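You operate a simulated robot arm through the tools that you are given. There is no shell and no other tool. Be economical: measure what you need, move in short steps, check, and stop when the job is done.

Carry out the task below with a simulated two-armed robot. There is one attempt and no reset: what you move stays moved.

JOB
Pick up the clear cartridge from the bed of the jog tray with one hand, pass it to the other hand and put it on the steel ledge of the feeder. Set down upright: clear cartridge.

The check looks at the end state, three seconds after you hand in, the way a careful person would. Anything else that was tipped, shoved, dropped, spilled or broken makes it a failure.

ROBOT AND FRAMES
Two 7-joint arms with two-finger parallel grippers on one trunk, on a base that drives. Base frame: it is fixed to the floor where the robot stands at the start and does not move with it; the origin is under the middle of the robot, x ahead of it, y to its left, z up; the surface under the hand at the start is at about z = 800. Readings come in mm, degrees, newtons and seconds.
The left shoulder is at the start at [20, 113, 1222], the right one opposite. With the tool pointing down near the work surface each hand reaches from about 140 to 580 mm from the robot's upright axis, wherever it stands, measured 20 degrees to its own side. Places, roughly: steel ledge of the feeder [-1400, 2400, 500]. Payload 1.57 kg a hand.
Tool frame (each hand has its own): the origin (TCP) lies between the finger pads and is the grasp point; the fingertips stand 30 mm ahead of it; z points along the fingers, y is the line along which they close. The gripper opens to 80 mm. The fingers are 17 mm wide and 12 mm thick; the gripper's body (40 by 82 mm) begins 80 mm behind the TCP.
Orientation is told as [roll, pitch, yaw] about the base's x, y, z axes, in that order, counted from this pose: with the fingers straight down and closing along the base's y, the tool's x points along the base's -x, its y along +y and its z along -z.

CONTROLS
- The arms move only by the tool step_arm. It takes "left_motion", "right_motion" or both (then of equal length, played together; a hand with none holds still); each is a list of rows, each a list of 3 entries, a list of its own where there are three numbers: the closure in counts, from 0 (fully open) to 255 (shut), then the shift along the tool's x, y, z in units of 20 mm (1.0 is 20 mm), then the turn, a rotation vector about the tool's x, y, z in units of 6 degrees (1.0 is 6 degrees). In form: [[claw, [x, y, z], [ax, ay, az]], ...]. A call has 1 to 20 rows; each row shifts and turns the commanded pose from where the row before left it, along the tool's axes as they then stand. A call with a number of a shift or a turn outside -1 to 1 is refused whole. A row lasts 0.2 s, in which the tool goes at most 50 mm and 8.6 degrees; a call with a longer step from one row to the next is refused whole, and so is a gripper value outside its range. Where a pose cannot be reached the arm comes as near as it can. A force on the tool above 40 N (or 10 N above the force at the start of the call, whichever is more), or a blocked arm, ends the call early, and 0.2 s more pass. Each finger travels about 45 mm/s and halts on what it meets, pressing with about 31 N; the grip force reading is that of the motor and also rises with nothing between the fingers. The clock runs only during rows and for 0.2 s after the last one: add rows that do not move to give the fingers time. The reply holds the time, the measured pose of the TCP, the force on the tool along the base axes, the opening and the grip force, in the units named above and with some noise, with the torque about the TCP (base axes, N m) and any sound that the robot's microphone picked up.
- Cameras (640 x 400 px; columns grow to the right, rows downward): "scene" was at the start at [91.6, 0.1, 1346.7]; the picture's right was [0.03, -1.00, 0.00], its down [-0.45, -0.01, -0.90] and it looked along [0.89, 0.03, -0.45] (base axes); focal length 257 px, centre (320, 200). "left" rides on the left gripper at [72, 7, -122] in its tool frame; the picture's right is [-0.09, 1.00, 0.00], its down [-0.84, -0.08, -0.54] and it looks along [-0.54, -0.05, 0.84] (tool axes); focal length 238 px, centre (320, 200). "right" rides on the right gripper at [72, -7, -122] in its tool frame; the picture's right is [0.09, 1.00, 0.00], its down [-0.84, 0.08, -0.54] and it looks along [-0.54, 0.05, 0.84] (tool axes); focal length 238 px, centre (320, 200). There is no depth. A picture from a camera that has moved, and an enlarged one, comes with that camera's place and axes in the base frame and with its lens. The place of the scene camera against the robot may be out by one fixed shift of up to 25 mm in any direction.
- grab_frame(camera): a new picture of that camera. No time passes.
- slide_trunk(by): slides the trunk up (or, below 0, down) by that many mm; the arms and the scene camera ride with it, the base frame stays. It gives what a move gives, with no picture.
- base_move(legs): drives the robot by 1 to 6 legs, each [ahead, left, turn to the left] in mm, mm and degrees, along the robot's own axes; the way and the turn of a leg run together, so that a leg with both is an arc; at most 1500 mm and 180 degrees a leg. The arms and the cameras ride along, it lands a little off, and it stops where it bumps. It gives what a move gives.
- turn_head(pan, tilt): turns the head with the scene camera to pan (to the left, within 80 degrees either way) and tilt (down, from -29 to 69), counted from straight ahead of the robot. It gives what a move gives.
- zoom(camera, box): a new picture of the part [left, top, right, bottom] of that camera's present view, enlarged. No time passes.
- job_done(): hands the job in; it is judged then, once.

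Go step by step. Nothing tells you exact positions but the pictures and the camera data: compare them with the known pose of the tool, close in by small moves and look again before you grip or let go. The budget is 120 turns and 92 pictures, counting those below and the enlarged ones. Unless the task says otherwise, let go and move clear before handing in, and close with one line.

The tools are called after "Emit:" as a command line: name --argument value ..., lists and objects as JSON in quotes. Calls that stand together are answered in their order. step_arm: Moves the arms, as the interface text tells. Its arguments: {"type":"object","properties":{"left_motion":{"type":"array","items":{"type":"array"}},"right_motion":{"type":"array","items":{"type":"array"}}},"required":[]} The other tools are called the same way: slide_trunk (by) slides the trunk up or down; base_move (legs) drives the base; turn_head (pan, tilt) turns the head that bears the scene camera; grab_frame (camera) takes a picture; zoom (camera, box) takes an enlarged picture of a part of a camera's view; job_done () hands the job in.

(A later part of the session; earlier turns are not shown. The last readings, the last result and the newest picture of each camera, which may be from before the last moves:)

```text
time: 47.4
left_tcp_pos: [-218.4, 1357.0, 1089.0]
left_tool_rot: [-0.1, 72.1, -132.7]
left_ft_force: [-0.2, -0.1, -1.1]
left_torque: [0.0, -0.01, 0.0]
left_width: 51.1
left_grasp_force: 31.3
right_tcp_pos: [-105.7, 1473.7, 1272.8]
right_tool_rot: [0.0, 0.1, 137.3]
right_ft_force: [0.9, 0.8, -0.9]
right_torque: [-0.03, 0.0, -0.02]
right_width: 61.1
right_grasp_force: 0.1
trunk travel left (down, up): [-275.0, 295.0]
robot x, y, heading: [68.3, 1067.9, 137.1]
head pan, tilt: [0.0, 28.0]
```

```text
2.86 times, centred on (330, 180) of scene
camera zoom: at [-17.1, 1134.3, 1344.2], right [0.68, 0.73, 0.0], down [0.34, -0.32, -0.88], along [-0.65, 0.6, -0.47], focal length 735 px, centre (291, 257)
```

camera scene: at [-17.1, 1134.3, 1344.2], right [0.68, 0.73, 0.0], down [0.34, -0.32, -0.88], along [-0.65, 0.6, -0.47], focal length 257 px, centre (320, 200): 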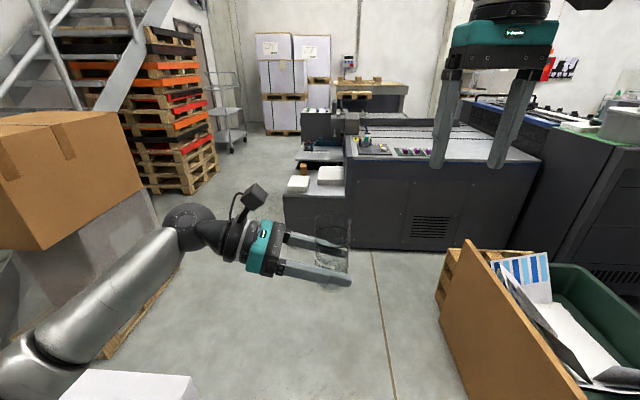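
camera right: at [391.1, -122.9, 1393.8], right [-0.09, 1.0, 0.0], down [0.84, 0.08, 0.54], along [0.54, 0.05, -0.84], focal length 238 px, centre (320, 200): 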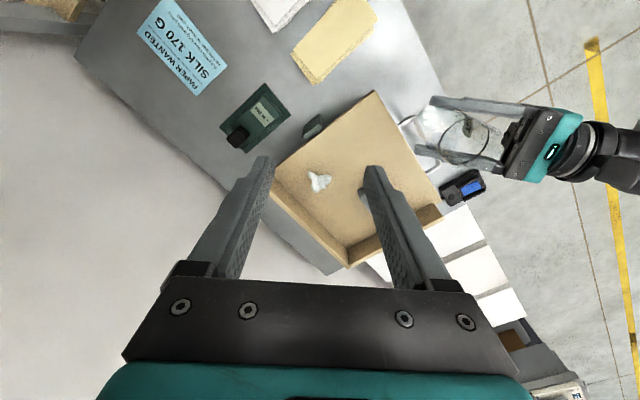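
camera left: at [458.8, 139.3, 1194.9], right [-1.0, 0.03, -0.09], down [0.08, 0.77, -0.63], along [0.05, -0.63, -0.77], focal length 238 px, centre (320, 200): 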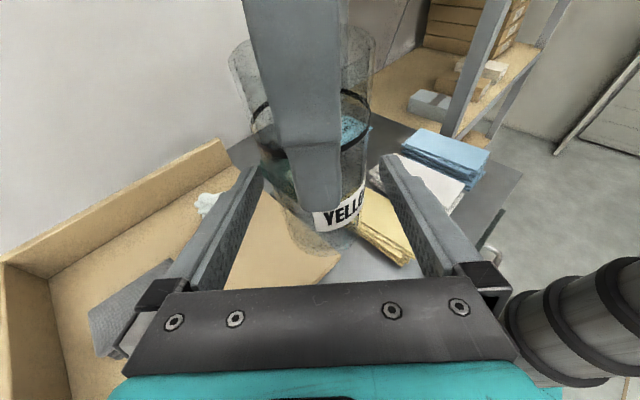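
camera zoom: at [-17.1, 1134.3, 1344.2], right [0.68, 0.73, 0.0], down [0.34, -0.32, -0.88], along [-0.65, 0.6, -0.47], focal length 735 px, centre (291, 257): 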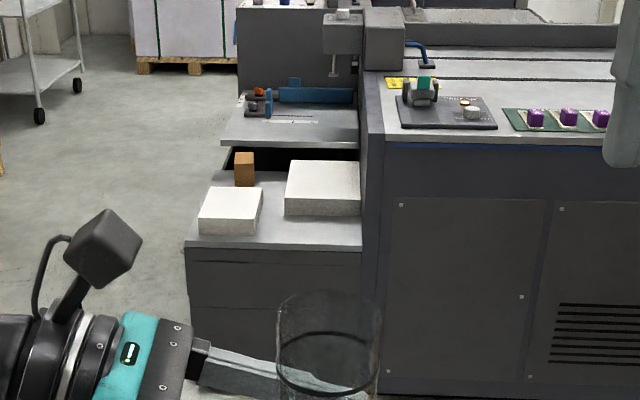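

The feeder ledge has free space in front of the right-hand paper stack. I'll drive closer, keeping clear of the white carton pile on my left, and then yaw the left hand so it points forward-right.

Emit:
base_move --legs '[[0, -80, 0], [1200, 0, 0]]'

Emit:
step_arm --left_motion '[[160, [0, 0, 0], [0.951, 0, -0.309]], [160, [0, 0, 0], [0.951, 0, -0.309]], [160, [0, 0, 0], [0.951, 0, -0.309]], [160, [0, 0, 0], [0.951, 0, -0.309]], [160, [0, 0, 0], [0.951, 0, -0.309]], [160, [0, 0, 0], [0.951, 0, -0.309]], [160, [0, 0, 0], [0.951, 0, -0.309]], [160, [0, 0, 0], [0.951, 0, -0.309]], [160, [0, 0, 0], [0.951, 0, -0.309]], [160, [0, 0, 0], [0, 0, 0]]]'

Emit:
grab_frame --camera "scene"

```text
time: 54.1
left_tcp_pos: [-1049.0, 2233.4, 1087.7]
left_tool_rot: [0.0, 71.9, -132.6]
left_ft_force: [-0.1, -1.5, 0.5]
left_torque: [0.01, -0.01, 0.0]
left_width: 50.7
left_grasp_force: 31.1
right_tcp_pos: [-936.1, 2350.8, 1273.3]
right_tool_rot: [0.0, 0.0, 137.2]
right_ft_force: [-0.7, 0.2, 0.0]
right_torque: [0.0, 0.02, 0.02]
right_width: 61.2
right_grasp_force: 0.1
trunk travel left (down, up): [-275.0, 295.0]
robot x, y, heading: [-762.9, 1944.6, 137.2]
head pan, tilt: [0.0, 28.0]
```

```text
time: 56.3
left_tcp_pos: [-1050.5, 2234.2, 1089.0]
left_tool_rot: [-0.1, 72.0, -78.6]
left_ft_force: [0.3, -0.7, 0.7]
left_torque: [0.04, -0.01, 0.01]
left_width: 50.7
left_grasp_force: 31.2
right_tcp_pos: [-937.8, 2350.7, 1272.4]
right_tool_rot: [0.1, 0.1, 137.2]
right_ft_force: [-0.8, 0.2, -0.3]
right_torque: [-0.03, -0.01, 0.01]
right_width: 61.2
right_grasp_force: 0.1
trunk travel left (down, up): [-275.0, 295.0]
robot x, y, heading: [-762.2, 1950.6, 137.4]
head pan, tilt: [0.0, 28.0]
```

```text
55 pictures are left
camera scene: at [-848.1, 2012.4, 1344.2], right [0.68, 0.73, 0.0], down [0.34, -0.32, -0.88], along [-0.65, 0.6, -0.47], focal length 257 px, centre (320, 200)
```

scene: 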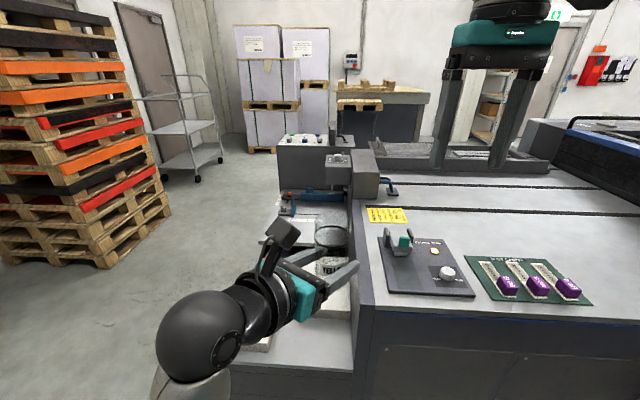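

Emit:
turn_head --pan 0 --tilt 50

Emit:
grab_frame --camera "scene"

Emit:
grab_frame --camera "left"

Emit:
grab_frame --camera "right"

```text
time: 57.2
left_tcp_pos: [-1049.1, 2232.0, 1086.9]
left_tool_rot: [-0.2, 72.0, -78.9]
left_ft_force: [0.1, -0.4, -0.2]
left_torque: [0.02, 0.02, -0.01]
left_width: 51.1
left_grasp_force: 31.2
right_tcp_pos: [-936.6, 2350.9, 1274.1]
right_tool_rot: [0.0, 0.1, 137.2]
right_ft_force: [0.5, -0.1, 0.0]
right_torque: [0.03, 0.04, 0.01]
right_width: 61.1
right_grasp_force: 0.0
trunk travel left (down, up): [-275.0, 295.0]
robot x, y, heading: [-762.1, 1946.8, 137.2]
head pan, tilt: [0.0, 50.0]
```

```text
54 pictures are left
camera scene: at [-837.5, 2002.9, 1311.6], right [0.68, 0.73, 0.0], down [0.56, -0.52, -0.64], along [-0.47, 0.44, -0.77], focal length 257 px, centre (320, 200)
```

scene: 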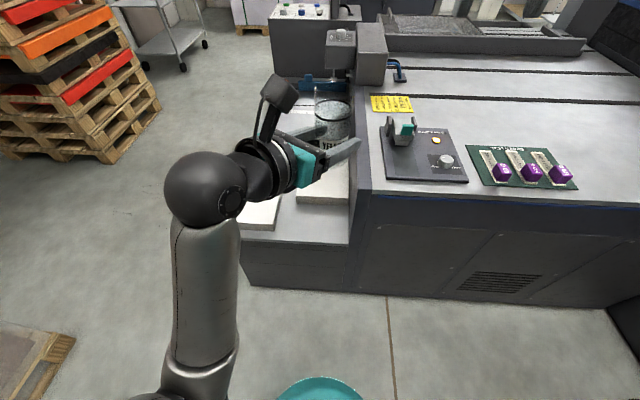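

```text
53 pictures are left
camera left: at [-1024.6, 2141.6, 1194.6], right [0.98, 0.17, -0.09], down [0.08, -0.77, -0.63], along [-0.17, 0.61, -0.77], focal length 238 px, centre (320, 200)
```

left: 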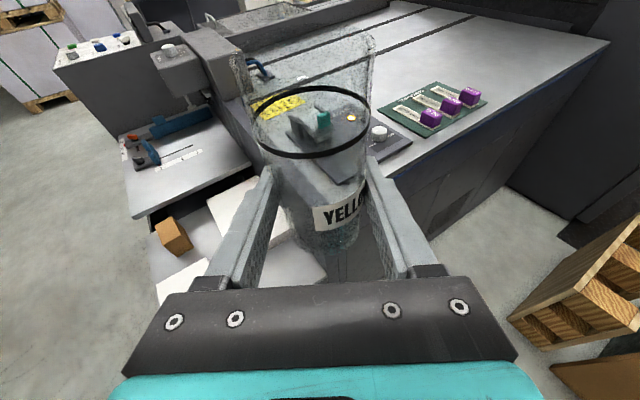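

```text
52 pictures are left
camera right: at [-878.6, 2306.9, 1393.8], right [-0.61, -0.79, 0.0], down [-0.67, 0.51, 0.54], along [-0.43, 0.33, -0.84], focal length 238 px, centre (320, 200)
```

right: 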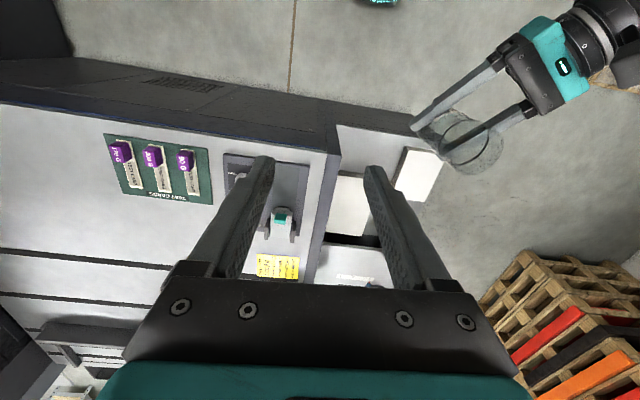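

The free zone is in front of the right-hand stack; I'll target about [-1242, 2360]. I first raise and retract the right hand, then drive forward 210 mm and left 38 mm.

Emit:
step_arm --right_motion '[[60, [0.6, 0, -0.8], [0, 0, 0]], [60, [0.8, 0, -0.8], [0, 0, 0]], [60, [0.8, 0, -0.8], [0, 0, 0]], [60, [0.8, 0, -0.8], [0, 0, 0]], [60, [0.8, 0, -0.8], [0, 0, 0]], [60, [0.8, 0, -0.8], [0, 0, 0]], [60, [0.6, 0, -0.6], [0, 0, 0]], [60, [0, 0, 0], [0, 0, 0]]]'

Emit:
base_move --legs '[[210, 38, 0]]'

Emit:
grab_frame --camera "scene"

Emit:
grab_frame --camera "right"

Emit:
grab_frame --camera "left"

```text
time: 59.0
left_tcp_pos: [-1049.1, 2233.5, 1087.5]
left_tool_rot: [-0.1, 72.0, -78.8]
left_ft_force: [-0.4, 0.2, -0.1]
left_torque: [-0.01, -0.02, 0.01]
left_width: 50.8
left_grasp_force: 30.5
right_tcp_pos: [-860.7, 2281.0, 1380.7]
right_tool_rot: [0.0, -0.1, 137.3]
right_ft_force: [-0.4, 0.6, -0.5]
right_torque: [0.03, 0.0, -0.02]
right_width: 61.2
right_grasp_force: 0.1
trunk travel left (down, up): [-275.0, 295.0]
robot x, y, heading: [-760.8, 1944.0, 137.1]
head pan, tilt: [0.0, 50.0]
```

```text
time: 60.6
left_tcp_pos: [-1227.4, 2350.9, 1087.3]
left_tool_rot: [-0.1, 72.0, -79.0]
left_ft_force: [-0.2, 0.8, -0.9]
left_torque: [0.01, -0.02, 0.0]
left_width: 50.7
left_grasp_force: 31.1
right_tcp_pos: [-1039.3, 2395.7, 1381.5]
right_tool_rot: [0.0, 0.0, 136.8]
right_ft_force: [-0.5, 0.0, 0.0]
right_torque: [-0.01, -0.01, 0.03]
right_width: 61.2
right_grasp_force: 0.0
trunk travel left (down, up): [-275.0, 295.0]
robot x, y, heading: [-944.0, 2059.7, 136.8]
head pan, tilt: [0.0, 50.0]
```

```text
51 pictures are left
camera scene: at [-1016.5, 2118.8, 1311.5], right [0.68, 0.73, 0.0], down [0.56, -0.52, -0.64], along [-0.47, 0.44, -0.77], focal length 257 px, centre (320, 200)
```

scene: 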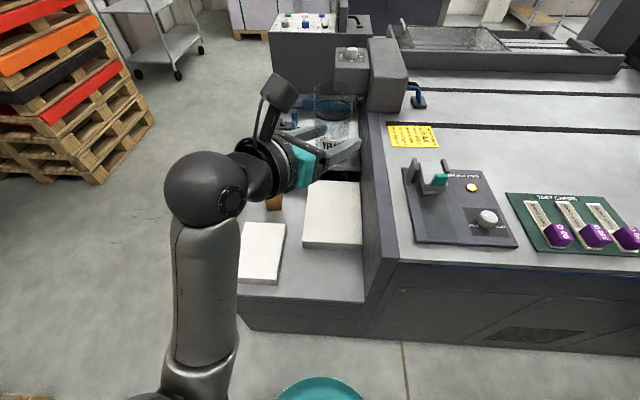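

```text
50 pictures are left
camera right: at [-979.4, 2351.3, 1502.2], right [-0.61, -0.79, 0.0], down [-0.66, 0.52, 0.54], along [-0.43, 0.33, -0.84], focal length 238 px, centre (320, 200)
```

right: 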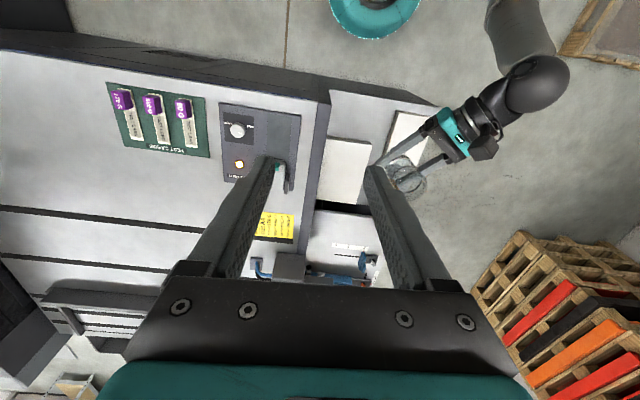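

```text
49 pictures are left
camera left: at [-1202.8, 2258.6, 1194.3], right [0.98, 0.16, -0.09], down [0.07, -0.77, -0.63], along [-0.17, 0.61, -0.77], focal length 238 px, centre (320, 200)
```

left: 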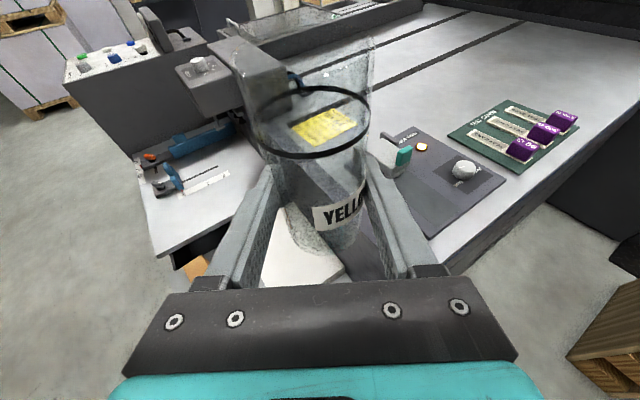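

Emit:
zoom --camera "scene" --box '[220, 160, 400, 340]'

Emit:
zoom --camera "right" --box '[290, 60, 450, 220]'

```text
2.22 times, centred on (310, 250) of scene
camera zoom: at [-1016.5, 2118.8, 1311.5], right [0.68, 0.73, 0.0], down [0.56, -0.52, -0.64], along [-0.47, 0.44, -0.77], focal length 572 px, centre (342, 89)
```

zoom: 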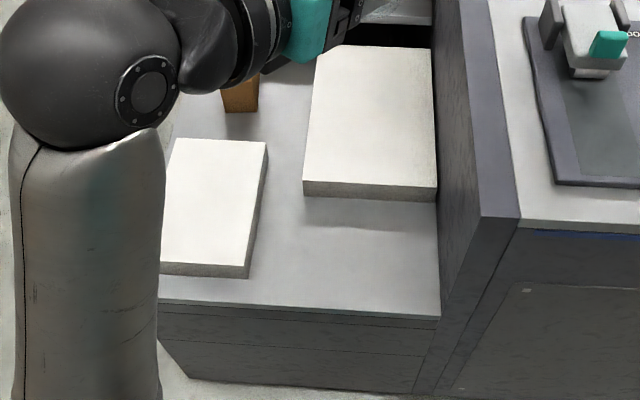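

```text
2.50 times, centred on (370, 140) of right
camera zoom: at [-979.4, 2351.3, 1502.2], right [-0.61, -0.79, 0.0], down [-0.66, 0.52, 0.54], along [-0.43, 0.33, -0.84], focal length 596 px, centre (195, 350)
```

zoom: 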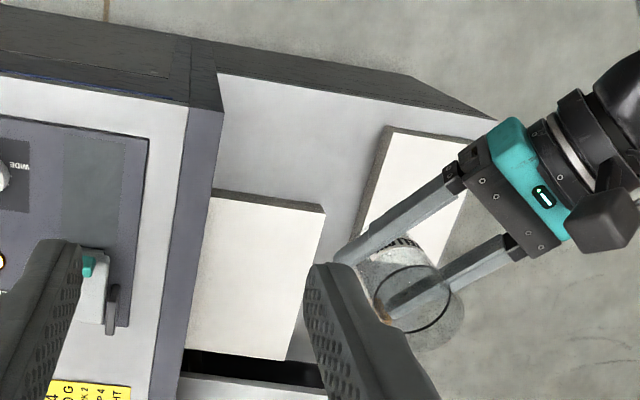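

The edge geometry is consistent: free zone is ≥175 mm deep and ~280 mm wide. I nudge the base 40 mm forward and lower the trunk, then check.

Emit:
base_move --legs '[[40, 9, 0]]'

Emit:
slide_trunk --by -270

Emit:
grab_frame --camera "scene"

Emit:
grab_frame --camera "left"

Emit:
grab_frame --camera "right"

```text
time: 61.5
left_tcp_pos: [-1263.0, 2371.0, 1086.9]
left_tool_rot: [0.0, 71.8, -79.1]
left_ft_force: [-0.6, -0.5, 0.8]
left_torque: [0.03, -0.04, -0.02]
left_width: 51.0
left_grasp_force: 30.9
right_tcp_pos: [-1073.9, 2417.0, 1380.6]
right_tool_rot: [0.0, 0.1, 137.0]
right_ft_force: [-0.7, 0.4, -0.9]
right_torque: [-0.04, -0.04, 0.0]
right_width: 61.0
right_grasp_force: 0.0
trunk travel left (down, up): [-275.0, 295.0]
robot x, y, heading: [-979.9, 2084.3, 136.7]
head pan, tilt: [0.0, 50.0]
```

```text
time: 64.3
left_tcp_pos: [-1262.3, 2370.7, 817.0]
left_tool_rot: [-0.2, 72.1, -79.2]
left_ft_force: [-0.8, 0.0, 0.0]
left_torque: [-0.02, 0.01, -0.02]
left_width: 51.1
left_grasp_force: 30.9
right_tcp_pos: [-1071.9, 2416.2, 1111.4]
right_tool_rot: [0.0, 0.0, 137.0]
right_ft_force: [0.0, -0.2, -1.0]
right_torque: [-0.01, -0.02, -0.01]
right_width: 61.2
right_grasp_force: 0.0
trunk travel left (down, up): [-5.0, 565.0]
robot x, y, heading: [-978.7, 2080.5, 136.8]
head pan, tilt: [0.0, 50.0]
```

```text
46 pictures are left
camera scene: at [-1051.3, 2139.0, 1041.6], right [0.68, 0.73, 0.0], down [0.56, -0.52, -0.64], along [-0.47, 0.44, -0.77], focal length 257 px, centre (320, 200)
```

scene: 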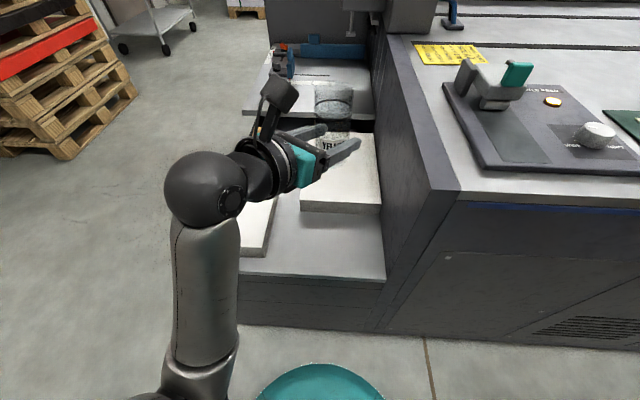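

```text
45 pictures are left
camera left: at [-1237.7, 2278.7, 924.6], right [0.98, 0.16, -0.09], down [0.07, -0.77, -0.63], along [-0.17, 0.61, -0.77], focal length 238 px, centre (320, 200)
```

left: 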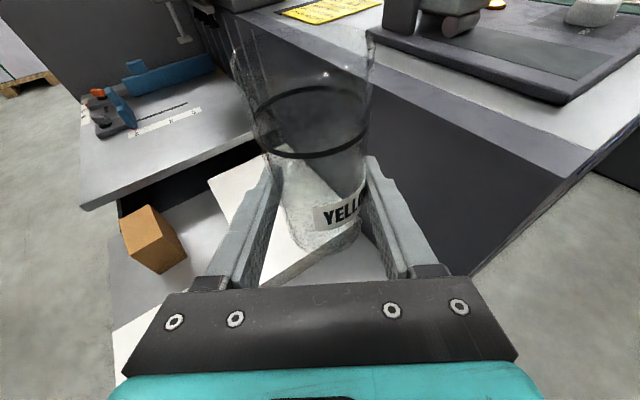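

```text
44 pictures are left
camera right: at [-1014.3, 2371.4, 1232.4], right [-0.61, -0.79, 0.0], down [-0.66, 0.51, 0.54], along [-0.43, 0.33, -0.84], focal length 238 px, centre (320, 200)
```

right: 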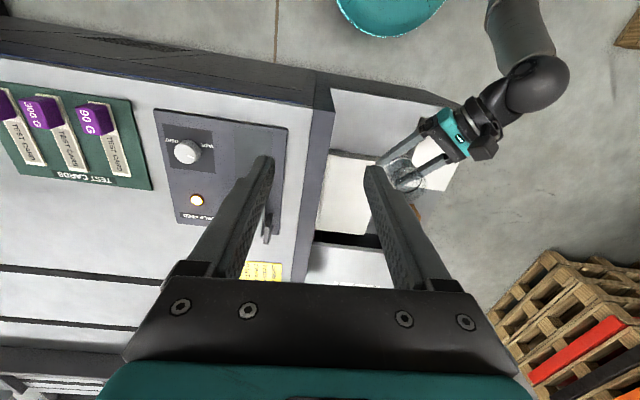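

Everything lines up above the free zone. I lower the left hand 240 mm straight down (cartridge base to about z=535) and check.

Emit:
step_arm --left_motion '[[160, [-0.951, 0, 0.309], [0, 0, 0]], [160, [-0.951, 0, 0.309], [0, 0, 0]], [160, [-0.951, 0, 0.309], [0, 0, 0]], [160, [-0.951, 0, 0.309], [0, 0, 0]], [160, [-0.951, 0, 0.309], [0, 0, 0]], [160, [-0.951, 0, 0.309], [0, 0, 0]], [160, [-0.951, 0, 0.309], [0, 0, 0]], [160, [-0.951, 0, 0.309], [0, 0, 0]], [160, [-0.951, 0, 0.309], [0, 0, 0]], [160, [-0.951, 0, 0.309], [0, 0, 0]], [160, [0, 0, 0], [0, 0, 0]]]'

Emit:
grab_frame --camera "scene"

Emit:
grab_frame --camera "left"

Emit:
zoom --camera "right" --box '[300, 50, 500, 230]'

```text
time: 66.9
left_tcp_pos: [-1281.6, 2355.2, 607.5]
left_tool_rot: [-13.7, 69.0, -92.9]
left_ft_force: [-0.4, -0.1, 0.2]
left_torque: [-0.01, -0.01, 0.0]
left_width: 51.0
left_grasp_force: 31.0
right_tcp_pos: [-1073.6, 2415.3, 1111.1]
right_tool_rot: [0.0, 0.1, 137.0]
right_ft_force: [0.7, -0.4, 0.2]
right_torque: [0.01, 0.01, 0.0]
right_width: 61.2
right_grasp_force: 0.1
trunk travel left (down, up): [-5.0, 565.0]
robot x, y, heading: [-979.3, 2082.8, 137.0]
head pan, tilt: [0.0, 50.0]
stopped in row 11 (left hand): the arm was blocked; the commanded pose is now the measured one
```

```text
43 pictures are left
camera scene: at [-1051.4, 2139.0, 1041.5], right [0.68, 0.73, 0.0], down [0.56, -0.52, -0.64], along [-0.47, 0.44, -0.77], focal length 257 px, centre (320, 200)
```

scene: 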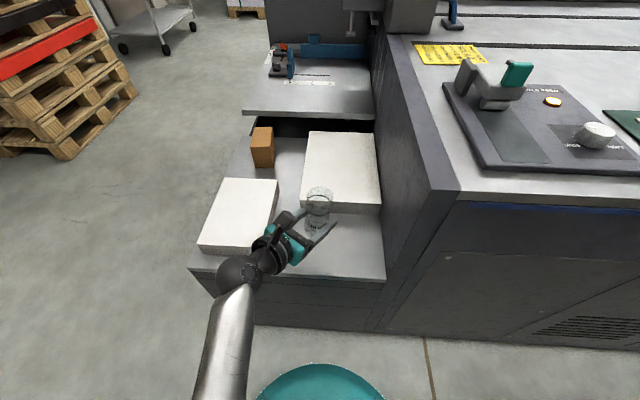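

```text
42 pictures are left
camera left: at [-1250.5, 2268.6, 717.0], right [0.98, 0.14, -0.17], down [0.01, -0.81, -0.59], along [-0.22, 0.57, -0.79], focal length 238 px, centre (320, 200)
```

left: 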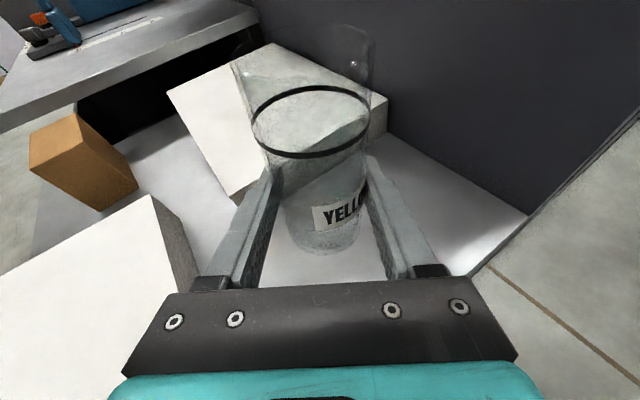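

```text
2.22 times, centred on (400, 140) of right
camera zoom: at [-1014.4, 2371.5, 1232.3], right [-0.61, -0.79, 0.0], down [-0.66, 0.51, 0.54], along [-0.43, 0.33, -0.84], focal length 530 px, centre (142, 333)
```

zoom: 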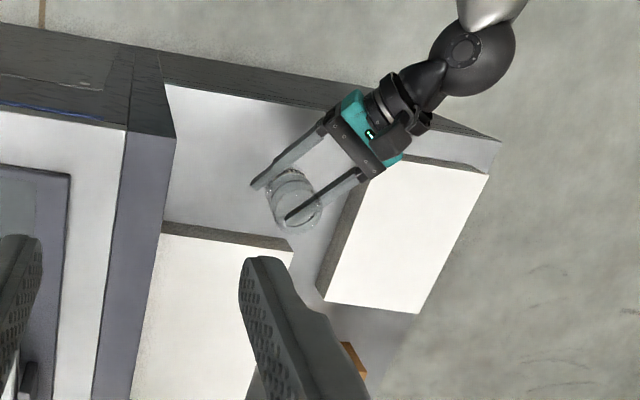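

The arm ran into a kinematic limit (no contact force): the wrist is folded too close to the body. I back up along the same way, restore the orientation, then move the base back so the arm can extend.

Emit:
step_arm --left_motion '[[160, [0.934, -0.085, -0.348], [0, 0, 0]], [160, [0.934, -0.085, -0.348], [0, 0, 0]], [160, [0.934, -0.085, -0.348], [0, 0, 0]], [160, [0.934, -0.085, -0.348], [-0.05, 0.2, -0.41]], [160, [0.934, -0.06, -0.33], [-0.05, 0.2, -0.41]], [160, [0.951, 0, -0.309], [0, 0, 0]], [160, [0.951, 0, -0.309], [0, 0, 0]], [160, [0.951, 0, -0.309], [0, 0, 0]], [160, [0, 0, 0], [0, 0, 0]]]'

```text
time: 67.9
left_tcp_pos: [-1293.8, 2325.8, 650.5]
left_tool_rot: [-20.9, 62.6, -101.0]
left_ft_force: [-0.5, 0.5, -0.5]
left_torque: [0.01, 0.0, 0.03]
left_width: 50.9
left_grasp_force: 30.9
right_tcp_pos: [-1073.0, 2416.1, 1111.0]
right_tool_rot: [0.0, 0.0, 137.0]
right_ft_force: [0.2, -0.1, -0.3]
right_torque: [0.0, 0.03, 0.0]
right_width: 61.0
right_grasp_force: 0.1
trunk travel left (down, up): [-5.0, 565.0]
robot x, y, heading: [-975.0, 2080.9, 137.0]
head pan, tilt: [0.0, 50.0]
stopped in row 5 (left hand): the arm was blocked; the commanded pose is now the measured one
```

The arm is still at a joint limit, so I'll use the trunk to lift it clear instead and then inspect.

Emit:
slide_trunk --by 200

Emit:
grab_frame --camera "scene"

Emit:
grab_frame --camera "right"

```text
time: 70.1
left_tcp_pos: [-1295.2, 2325.5, 851.4]
left_tool_rot: [-20.7, 62.7, -100.9]
left_ft_force: [-0.7, 0.4, 0.5]
left_torque: [0.01, -0.01, -0.03]
left_width: 50.9
left_grasp_force: 31.5
right_tcp_pos: [-1072.5, 2415.9, 1311.3]
right_tool_rot: [0.0, 0.1, 137.0]
right_ft_force: [0.0, -0.1, 0.2]
right_torque: [0.05, -0.05, 0.06]
right_width: 61.1
right_grasp_force: 0.2
trunk travel left (down, up): [-205.0, 365.0]
robot x, y, heading: [-977.9, 2082.0, 136.7]
head pan, tilt: [0.0, 50.0]
```

```text
40 pictures are left
camera scene: at [-1051.4, 2139.1, 1241.5], right [0.68, 0.73, 0.0], down [0.56, -0.52, -0.64], along [-0.47, 0.44, -0.77], focal length 257 px, centre (320, 200)
```

scene: 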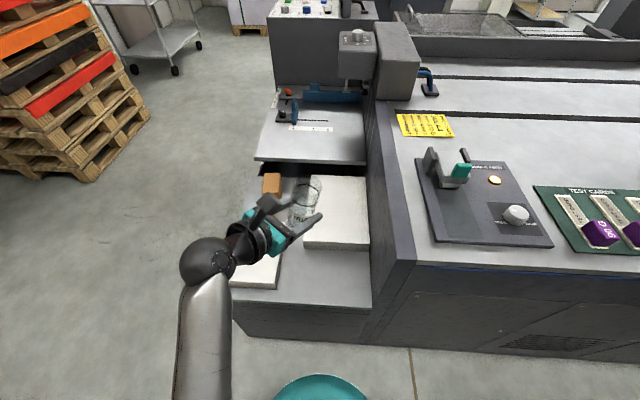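

```text
39 pictures are left
camera right: at [-1014.4, 2371.5, 1432.2], right [-0.61, -0.79, 0.0], down [-0.66, 0.51, 0.54], along [-0.43, 0.33, -0.84], focal length 238 px, centre (320, 200)
```

right: 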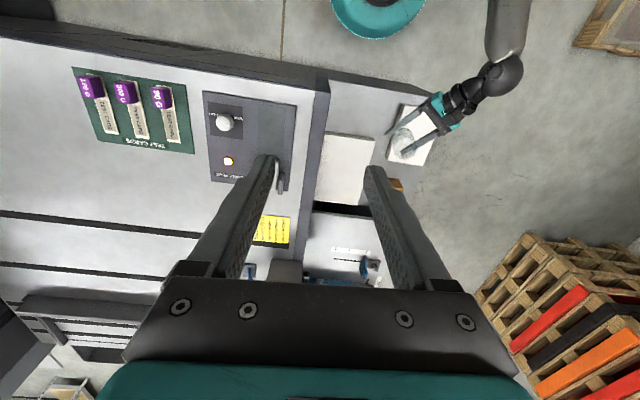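

Emit:
base_move --legs '[[-220, 0, 0]]'

Emit:
step_arm --left_motion '[[160, [0.245, -0.622, 0.744], [0, 0, 0]], [160, [0.245, -0.622, 0.744], [0, 0, 0]], [160, [0.245, -0.622, 0.744], [0, 0, 0]], [160, [0.245, -0.622, 0.744], [0, 0, 0]], [160, [0.245, -0.622, 0.744], [0, 0, 0]], [160, [0.245, -0.622, 0.744], [0, 0, 0]], [160, [0, 0, 0], [-0.02, 0.41, -0.55]], [160, [0, 0, 0], [-0.02, 0.41, -0.55]], [160, [0, 0, 0], [-0.02, 0.41, -0.55]], [160, [0, 0, 0], [0, 0, 0]]]'

```text
time: 71.8
left_tcp_pos: [-1129.8, 2171.8, 850.6]
left_tool_rot: [-20.8, 62.8, -101.1]
left_ft_force: [0.1, 0.2, 0.4]
left_torque: [0.02, -0.01, 0.0]
left_width: 51.0
left_grasp_force: 31.2
right_tcp_pos: [-907.2, 2262.2, 1310.9]
right_tool_rot: [0.0, -0.1, 137.0]
right_ft_force: [0.3, -1.2, 0.6]
right_torque: [-0.02, 0.01, 0.01]
right_width: 61.1
right_grasp_force: 0.0
trunk travel left (down, up): [-205.0, 365.0]
robot x, y, heading: [-814.0, 1930.1, 137.0]
head pan, tilt: [0.0, 50.0]
```

```text
time: 73.7
left_tcp_pos: [-1252.0, 2210.9, 824.8]
left_tool_rot: [-17.3, 64.1, -94.2]
left_ft_force: [-0.2, -0.7, -0.5]
left_torque: [0.0, 0.01, 0.01]
left_width: 51.0
left_grasp_force: 30.5
right_tcp_pos: [-908.7, 2262.8, 1310.5]
right_tool_rot: [0.0, 0.0, 136.9]
right_ft_force: [0.3, -0.2, -0.2]
right_torque: [0.01, -0.02, 0.02]
right_width: 61.3
right_grasp_force: 0.0
trunk travel left (down, up): [-205.0, 365.0]
robot x, y, heading: [-810.2, 1928.3, 137.1]
head pan, tilt: [0.0, 50.0]
stopped in row 9 (left hand): the arm was blocked; the commanded pose is now the measured one
```

The limit looks like the wrist's upward bend when the hand points forward at low height; pointing sideways should avoid that. I raise the hand a little and turn it back to point to the robot's right, then test lowering off the ledge.

Emit:
step_arm --left_motion '[[160, [0.9, -0.13, -0.417], [0, 0, 0]], [160, [0.9, -0.13, -0.417], [0, 0, 0]], [160, [0.9, -0.13, -0.417], [0, 0, 0]], [160, [0.9, -0.13, -0.417], [0, 0, 0]], [160, [0, 0, 0], [-0.887, 0.165, 0.225]], [160, [0, 0, 0], [-0.887, 0.165, 0.225]], [160, [0, 0, 0], [-0.887, 0.165, 0.225]], [160, [0, 0, 0], [-0.887, 0.165, 0.225]], [160, [0, 0, 0], [-0.887, 0.165, 0.225]], [160, [0, 0, 0], [-0.887, 0.165, 0.225]], [160, [0, 0, 0], [-0.887, 0.165, 0.225]], [160, [0, 0, 0], [-0.887, 0.165, 0.225]], [160, [0, 0, 0], [-0.887, 0.165, 0.225]], [160, [0, 0, 0], [-0.887, 0.165, 0.225]], [160, [0, 0, 0], [0, 0, 0]]]'

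```text
time: 76.9
left_tcp_pos: [-1252.2, 2211.5, 906.4]
left_tool_rot: [-0.1, 72.1, -133.3]
left_ft_force: [-0.2, -0.1, -0.2]
left_torque: [0.0, -0.02, 0.03]
left_width: 50.8
left_grasp_force: 30.8
right_tcp_pos: [-908.4, 2262.1, 1310.5]
right_tool_rot: [0.0, 0.0, 136.8]
right_ft_force: [0.2, 0.2, -0.5]
right_torque: [0.01, 0.03, -0.01]
right_width: 61.2
right_grasp_force: 0.2
trunk travel left (down, up): [-205.0, 365.0]
robot x, y, heading: [-813.7, 1928.6, 137.0]
head pan, tilt: [0.0, 50.0]
```

Orientation restored exactly. Now I bring the hand to fwd≈430, left≈20 and test lowering to the needed height below the shoulder, all still well above the ledge.

Emit:
step_arm --left_motion '[[160, [0.228, 0.85, 0.704], [0, 0, 0]], [160, [0.228, 0.85, 0.704], [0, 0, 0]], [160, [0.228, 0.85, 0.704], [0, 0, 0]], [160, [0.228, 0.85, 0.704], [0, 0, 0]], [160, [0.228, 0.85, 0.704], [0, 0, 0]], [160, [-0.951, 0, 0.309], [0, 0, 0]], [160, [-0.951, 0, 0.309], [0, 0, 0]], [160, [-0.951, 0, 0.309], [0, 0, 0]], [160, [-0.951, 0, 0.309], [0, 0, 0]], [160, [-0.951, 0, 0.309], [0, 0, 0]], [160, [-0.951, 0, 0.309], [0, 0, 0]], [160, [-0.951, 0, 0.309], [0, 0, 0]], [160, [-0.951, 0, 0.309], [0, 0, 0]], [160, [0, 0, 0], [0, 0, 0]]]'

```text
time: 79.9
left_tcp_pos: [-1138.6, 2208.9, 744.0]
left_tool_rot: [-0.1, 72.1, -133.2]
left_ft_force: [-0.6, 0.6, 0.5]
left_torque: [0.01, 0.01, 0.0]
left_width: 51.0
left_grasp_force: 30.7
right_tcp_pos: [-907.0, 2261.3, 1311.2]
right_tool_rot: [0.0, 0.0, 136.9]
right_ft_force: [0.2, 0.9, 0.3]
right_torque: [-0.03, -0.04, 0.05]
right_width: 61.2
right_grasp_force: 0.1
trunk travel left (down, up): [-205.0, 365.0]
robot x, y, heading: [-815.4, 1927.3, 137.1]
head pan, tilt: [0.0, 50.0]
```

The pose is exact at the required depth below the shoulder. Now I turn the base to heading ≈160° and translate so the cartridge hangs over the free zone at [-1238, 2375], then check.

Emit:
base_move --legs '[[0, 0, 23], [60, -145, 0]]'

Emit:
grab_frame --camera "scene"

Emit:
grab_frame --camera "right"

```text
time: 82.5
left_tcp_pos: [-1226.5, 2218.5, 744.1]
left_tool_rot: [0.0, 72.2, -110.4]
left_ft_force: [0.4, 1.1, -0.2]
left_torque: [0.01, -0.01, -0.02]
left_width: 51.1
left_grasp_force: 31.5
right_tcp_pos: [-1034.0, 2356.5, 1311.9]
right_tool_rot: [0.0, 0.0, 159.5]
right_ft_force: [0.0, 0.5, 0.0]
right_torque: [-0.04, 0.01, -0.02]
right_width: 61.4
right_grasp_force: 0.1
trunk travel left (down, up): [-205.0, 365.0]
robot x, y, heading: [-819.4, 2084.0, 159.6]
head pan, tilt: [0.0, 50.0]
```

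```text
38 pictures are left
camera scene: at [-909.7, 2112.3, 1241.5], right [0.35, 0.94, 0.0], down [0.72, -0.27, -0.64], along [-0.6, 0.22, -0.77], focal length 257 px, centre (320, 200)
```

scene: 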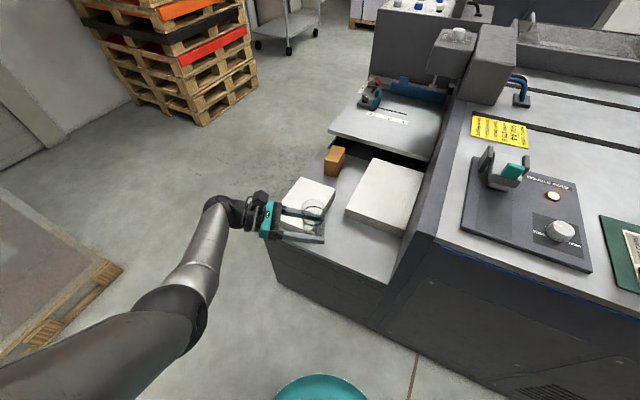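

```text
37 pictures are left
camera right: at [-963.2, 2336.9, 1432.1], right [-0.26, -0.97, 0.0], down [-0.81, 0.22, 0.54], along [-0.52, 0.14, -0.84], focal length 238 px, centre (320, 200)
```

right: 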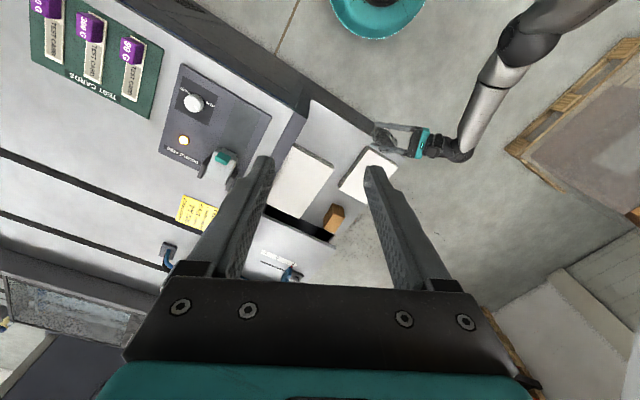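

Emit:
base_move --legs '[[65, -143, 0]]'

Emit:
grab_frame --camera "scene"

Emit:
zoom --camera "right" --box '[240, 40, 440, 220]'

Emit:
grab_frame --camera "left"

```text
time: 83.9
left_tcp_pos: [-1236.7, 2377.8, 744.5]
left_tool_rot: [0.1, 72.0, -110.3]
left_ft_force: [0.5, 1.1, -0.1]
left_torque: [-0.01, 0.02, 0.02]
left_width: 51.3
left_grasp_force: 30.7
right_tcp_pos: [-1044.5, 2515.8, 1311.4]
right_tool_rot: [0.0, 0.0, 159.6]
right_ft_force: [0.1, 0.2, -0.6]
right_torque: [-0.02, -0.01, -0.01]
right_width: 61.3
right_grasp_force: 0.0
trunk travel left (down, up): [-205.0, 365.0]
robot x, y, heading: [-827.4, 2241.3, 159.4]
head pan, tilt: [0.0, 50.0]
```

```text
36 pictures are left
camera scene: at [-919.9, 2271.5, 1241.5], right [0.35, 0.94, 0.0], down [0.72, -0.27, -0.64], along [-0.6, 0.22, -0.77], focal length 257 px, centre (320, 200)
```

scene: 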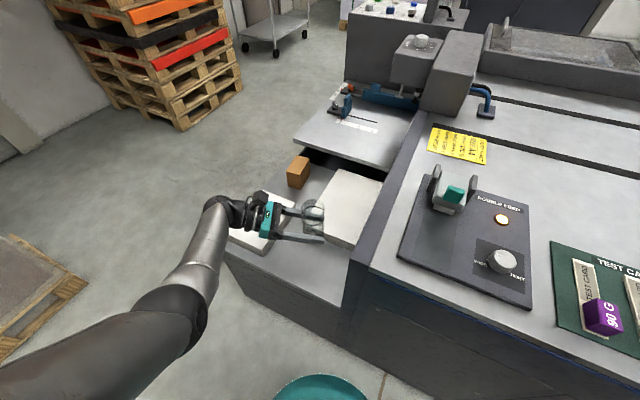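

```text
2.22 times, centred on (340, 130) of right
camera zoom: at [-973.5, 2496.0, 1432.2], right [-0.26, -0.97, 0.0], down [-0.81, 0.22, 0.54], along [-0.52, 0.14, -0.84], focal length 530 px, centre (276, 356)
```

zoom: 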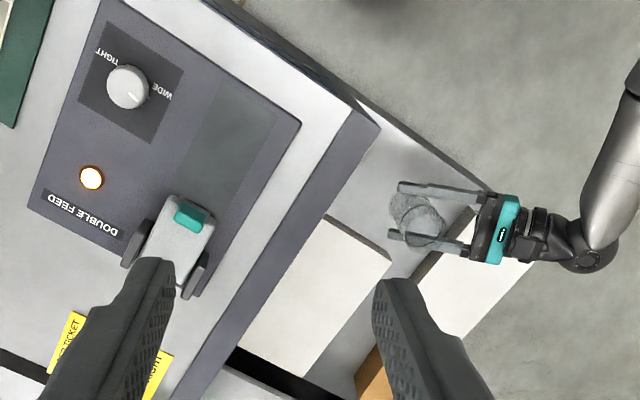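

```text
34 pictures are left
camera left: at [-1263.6, 2285.4, 851.1], right [0.92, -0.37, -0.09], down [-0.34, -0.7, -0.63], along [0.17, 0.61, -0.77], focal length 238 px, centre (320, 200)
```

left: 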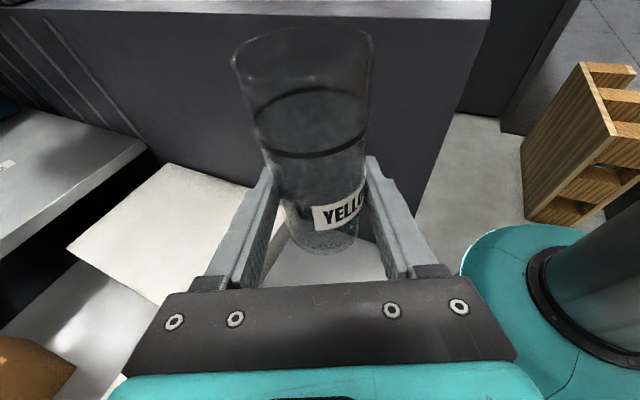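

Positioned as intended. Lowering the trunk 165 mm brings the cartridge base to about 37 mm above the ledge; then I inspect.

Emit:
slide_trunk --by -165

Emit:
zoom --camera "scene" --box '[180, 140, 420, 320]'

Emit:
grab_frame --camera "left"

Emit:
zoom --camera "right" --box '[240, 20, 480, 220]'

```text
time: 85.8
left_tcp_pos: [-1237.7, 2376.8, 580.6]
left_tool_rot: [0.0, 72.1, -110.4]
left_ft_force: [-0.1, 0.9, 0.0]
left_torque: [-0.02, -0.02, -0.03]
left_width: 50.9
left_grasp_force: 31.2
right_tcp_pos: [-1044.3, 2514.8, 1146.4]
right_tool_rot: [0.1, 0.0, 159.6]
right_ft_force: [-0.2, 0.9, -0.1]
right_torque: [-0.03, -0.03, -0.02]
right_width: 61.3
right_grasp_force: 0.1
trunk travel left (down, up): [-40.0, 530.0]
robot x, y, heading: [-828.5, 2245.1, 159.4]
head pan, tilt: [0.0, 50.0]
```

```text
2.22 times, centred on (300, 230) of scene
camera zoom: at [-919.8, 2270.8, 1076.6], right [0.35, 0.94, 0.0], down [0.72, -0.27, -0.64], along [-0.6, 0.22, -0.77], focal length 572 px, centre (364, 133)
```

zoom: 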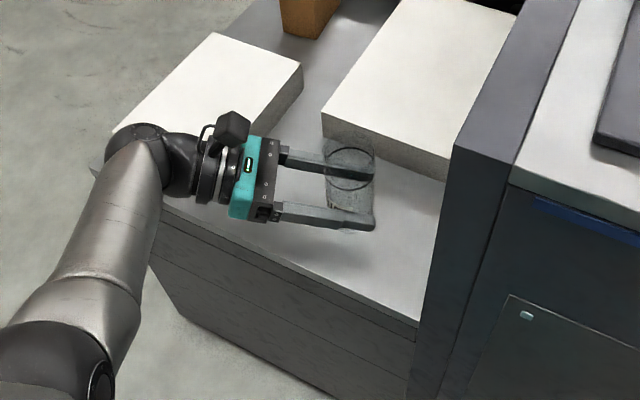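

```text
32 pictures are left
camera left: at [-1263.5, 2284.9, 686.3], right [0.92, -0.37, -0.09], down [-0.34, -0.7, -0.63], along [0.17, 0.61, -0.77], focal length 238 px, centre (320, 200)
```

left: 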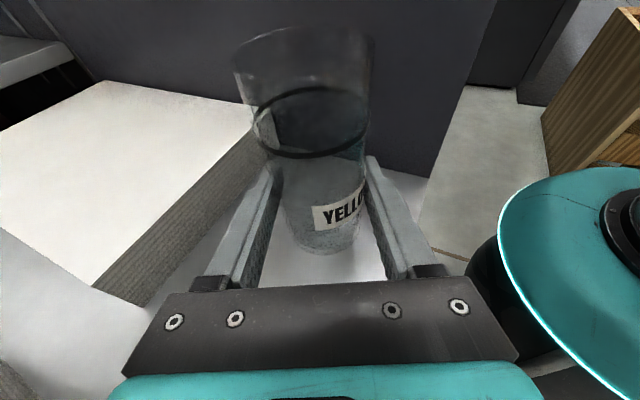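

```text
2.00 times, centred on (360, 120) of right
camera zoom: at [-973.4, 2495.2, 1267.4], right [-0.26, -0.97, 0.0], down [-0.81, 0.22, 0.54], along [-0.52, 0.14, -0.84], focal length 477 px, centre (240, 360)
```

zoom: 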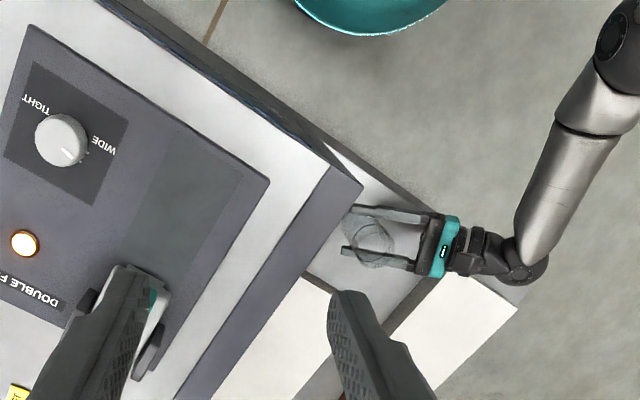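

Clear on all sides. Lower 33 mm more with the trunk, then feel for contact in small arm steps.

Emit:
slide_trunk --by -33

Emit:
step_arm --left_motion '[[160, [-0.095, 0, 0.031], [0, 0, 0]], [160, [0, 0, 0], [0, 0, 0]]]'

Emit:
zoom --camera "left" --box '[220, 120, 440, 300]'

Emit:
zoom --camera "scene" --box '[180, 140, 420, 320]'

```text
time: 86.6
left_tcp_pos: [-1236.6, 2376.8, 546.4]
left_tool_rot: [0.1, 72.1, -110.3]
left_ft_force: [-0.3, -0.1, -0.2]
left_torque: [-0.03, 0.0, 0.0]
left_width: 50.9
left_grasp_force: 30.9
right_tcp_pos: [-1044.4, 2513.8, 1113.7]
right_tool_rot: [0.0, -0.1, 159.6]
right_ft_force: [-0.2, 0.6, -0.2]
right_torque: [-0.01, -0.02, -0.02]
right_width: 61.1
right_grasp_force: 0.2
trunk travel left (down, up): [-7.0, 563.0]
robot x, y, heading: [-829.0, 2242.4, 159.5]
head pan, tilt: [0.0, 50.0]
```

```text
time: 87.2
left_tcp_pos: [-1237.4, 2377.2, 544.2]
left_tool_rot: [0.0, 72.2, -110.5]
left_ft_force: [0.1, -0.3, 1.3]
left_torque: [0.01, -0.01, 0.0]
left_width: 51.0
left_grasp_force: 30.9
right_tcp_pos: [-1044.0, 2514.4, 1113.6]
right_tool_rot: [0.1, 0.0, 159.7]
right_ft_force: [0.1, 0.7, 0.4]
right_torque: [0.02, 0.0, -0.02]
right_width: 61.1
right_grasp_force: 0.1
trunk travel left (down, up): [-7.0, 563.0]
robot x, y, heading: [-827.2, 2243.6, 159.5]
head pan, tilt: [0.0, 50.0]
```

```text
2.22 times, centred on (330, 210) of left
camera zoom: at [-1264.1, 2285.1, 651.4], right [0.92, -0.37, -0.09], down [-0.34, -0.7, -0.63], along [0.17, 0.61, -0.77], focal length 530 px, centre (298, 178)
```

zoom: 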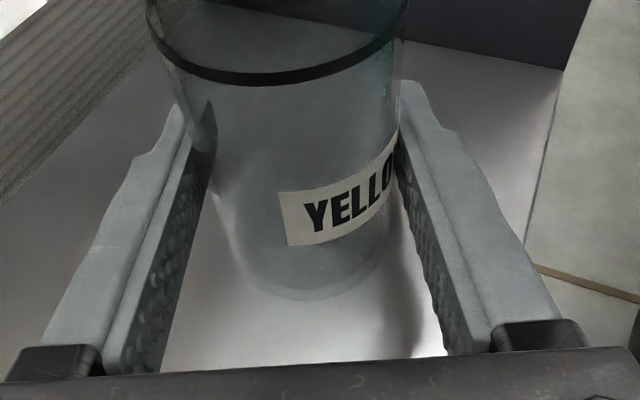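

```text
2.22 times, centred on (300, 230) of scene
camera zoom: at [-919.9, 2270.8, 1043.6], right [0.35, 0.94, 0.0], down [0.72, -0.27, -0.64], along [-0.6, 0.22, -0.77], focal length 572 px, centre (364, 133)
```

zoom: 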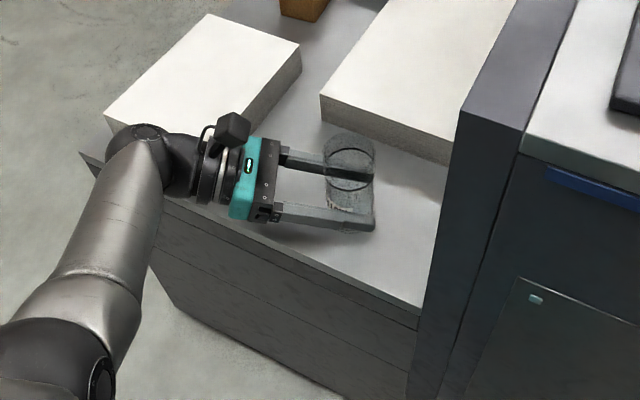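

Emit:
step_arm --left_motion '[[160, [-0.07, 0, 0.023], [0, 0, 0]], [160, [-0.07, 0, 0.023], [0, 0, 0]], [160, [0, 0, 0], [0, 0, 0]]]'

Emit:
step_arm --left_motion '[[160, [-0.07, 0, 0.023], [0, 0, 0]], [160, [0, 0, 0], [0, 0, 0]]]'

```text
time: 88.0
left_tcp_pos: [-1238.5, 2378.4, 541.6]
left_tool_rot: [0.0, 72.1, -110.5]
left_ft_force: [0.0, -1.2, 0.3]
left_torque: [-0.02, -0.03, 0.0]
left_width: 51.1
left_grasp_force: 31.3
right_tcp_pos: [-1043.6, 2514.1, 1112.8]
right_tool_rot: [0.0, -0.1, 159.8]
right_ft_force: [0.7, -0.9, -0.2]
right_torque: [0.01, 0.01, 0.01]
right_width: 61.3
right_grasp_force: 0.0
trunk travel left (down, up): [-7.0, 563.0]
robot x, y, heading: [-829.2, 2245.3, 159.6]
head pan, tilt: [0.0, 50.0]
```

```text
time: 88.6
left_tcp_pos: [-1238.0, 2376.9, 541.6]
left_tool_rot: [-0.4, 72.3, -110.8]
left_ft_force: [3.6, -1.6, 12.2]
left_torque: [-0.24, -0.27, 0.04]
left_width: 50.9
left_grasp_force: 30.8
right_tcp_pos: [-1042.1, 2514.3, 1113.9]
right_tool_rot: [0.1, 0.0, 159.6]
right_ft_force: [-0.6, -0.2, 0.5]
right_torque: [0.0, 0.02, 0.02]
right_width: 61.2
right_grasp_force: 0.1
trunk travel left (down, up): [-7.0, 563.0]
robot x, y, heading: [-832.5, 2243.6, 159.7]
head pan, tilt: [0.0, 50.0]
```

Contact felt (12 N upward). I ease off half a millimetre and open the left gripper.

Emit:
step_arm --left_motion '[[160, [0.03, 0, -0.01], [0, 0, 0]], [85, [0, 0, 0], [0, 0, 0]], [70, [0, 0, 0], [0, 0, 0]], [55, [0, 0, 0], [0, 0, 0]], [40, [0, 0, 0], [0, 0, 0]], [40, [0, 0, 0], [0, 0, 0]]]'

Emit:
zoom --camera "left" --box '[220, 20, 440, 300]'

Emit:
zoom --camera "scene" --box '[180, 140, 420, 320]'

```text
time: 90.0
left_tcp_pos: [-1237.4, 2377.2, 540.9]
left_tool_rot: [0.1, 72.1, -110.3]
left_ft_force: [-0.9, 0.3, 0.0]
left_torque: [-0.01, 0.02, -0.02]
left_width: 67.4
left_grasp_force: 0.0
right_tcp_pos: [-1043.6, 2514.9, 1114.3]
right_tool_rot: [0.0, 0.0, 159.6]
right_ft_force: [0.4, 0.5, -0.4]
right_torque: [-0.03, -0.02, 0.02]
right_width: 61.3
right_grasp_force: 0.0
trunk travel left (down, up): [-7.0, 563.0]
robot x, y, heading: [-827.0, 2241.3, 159.6]
head pan, tilt: [0.0, 50.0]
```

```text
1.43 times, centred on (330, 160) of left
camera zoom: at [-1264.3, 2285.9, 647.3], right [0.92, -0.37, -0.09], down [-0.34, -0.7, -0.63], along [0.17, 0.61, -0.77], focal length 340 px, centre (306, 257)
```

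zoom: 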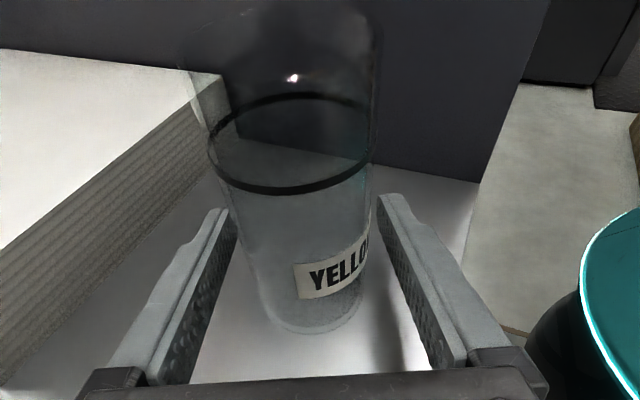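

```text
2.22 times, centred on (300, 230) of scene
camera zoom: at [-919.8, 2270.8, 1043.6], right [0.35, 0.94, 0.0], down [0.72, -0.27, -0.64], along [-0.6, 0.22, -0.77], focal length 572 px, centre (364, 133)
```

zoom: 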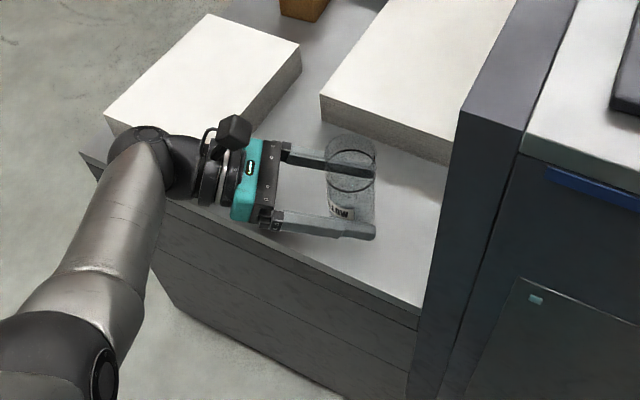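

The cartridge stands on its own. I open fully and retreat along the hand's axis (backwards and up).

Emit:
step_arm --left_motion '[[0, [0, 0, 0], [0, 0, 0]], [0, [0, 0, 0], [0, 0, 0]], [0, [0, 0, 0], [0, 0, 0]], [0, [0, 0, -0.3], [0, 0, 0]], [0, [0, 0, -0.7], [0, 0, 0]], [0, [0, 0, -1], [0, 0, 0]], [0, [0, 0, -1], [0, 0, 0]], [0, [0, 0, -1], [0, 0, 0]], [0, [0, 0, -1], [0, 0, 0]], [0, [0, 0, 0], [0, 0, 0]]]'

Emit:
grab_frame --camera "left"

Emit:
zoom --camera "scene" --box '[180, 140, 420, 320]'

```text
time: 92.2
left_tcp_pos: [-1270.9, 2288.4, 571.9]
left_tool_rot: [-0.1, 72.1, -110.3]
left_ft_force: [-0.2, 0.3, -0.5]
left_torque: [0.0, -0.05, -0.01]
left_width: 79.9
left_grasp_force: 0.0
right_tcp_pos: [-1043.8, 2514.6, 1114.6]
right_tool_rot: [0.0, 0.0, 159.7]
right_ft_force: [-0.4, -0.3, -0.1]
right_torque: [0.0, 0.02, -0.01]
right_width: 61.2
right_grasp_force: 0.1
trunk travel left (down, up): [-7.0, 563.0]
robot x, y, heading: [-827.1, 2243.3, 159.3]
head pan, tilt: [0.0, 50.0]
```

```text
26 pictures are left
camera left: at [-1297.1, 2196.7, 679.0], right [0.92, -0.37, -0.09], down [-0.34, -0.7, -0.63], along [0.17, 0.61, -0.77], focal length 238 px, centre (320, 200)
```

left: 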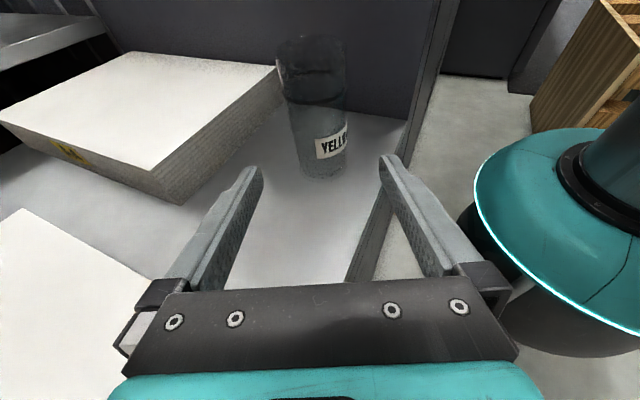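

```text
2.22 times, centred on (300, 230) of scene
camera zoom: at [-919.8, 2270.7, 1043.6], right [0.35, 0.94, 0.0], down [0.72, -0.27, -0.64], along [-0.6, 0.22, -0.77], focal length 572 px, centre (364, 133)
```

zoom: 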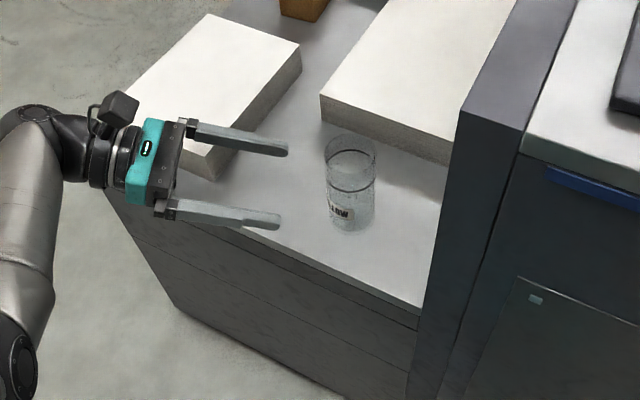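

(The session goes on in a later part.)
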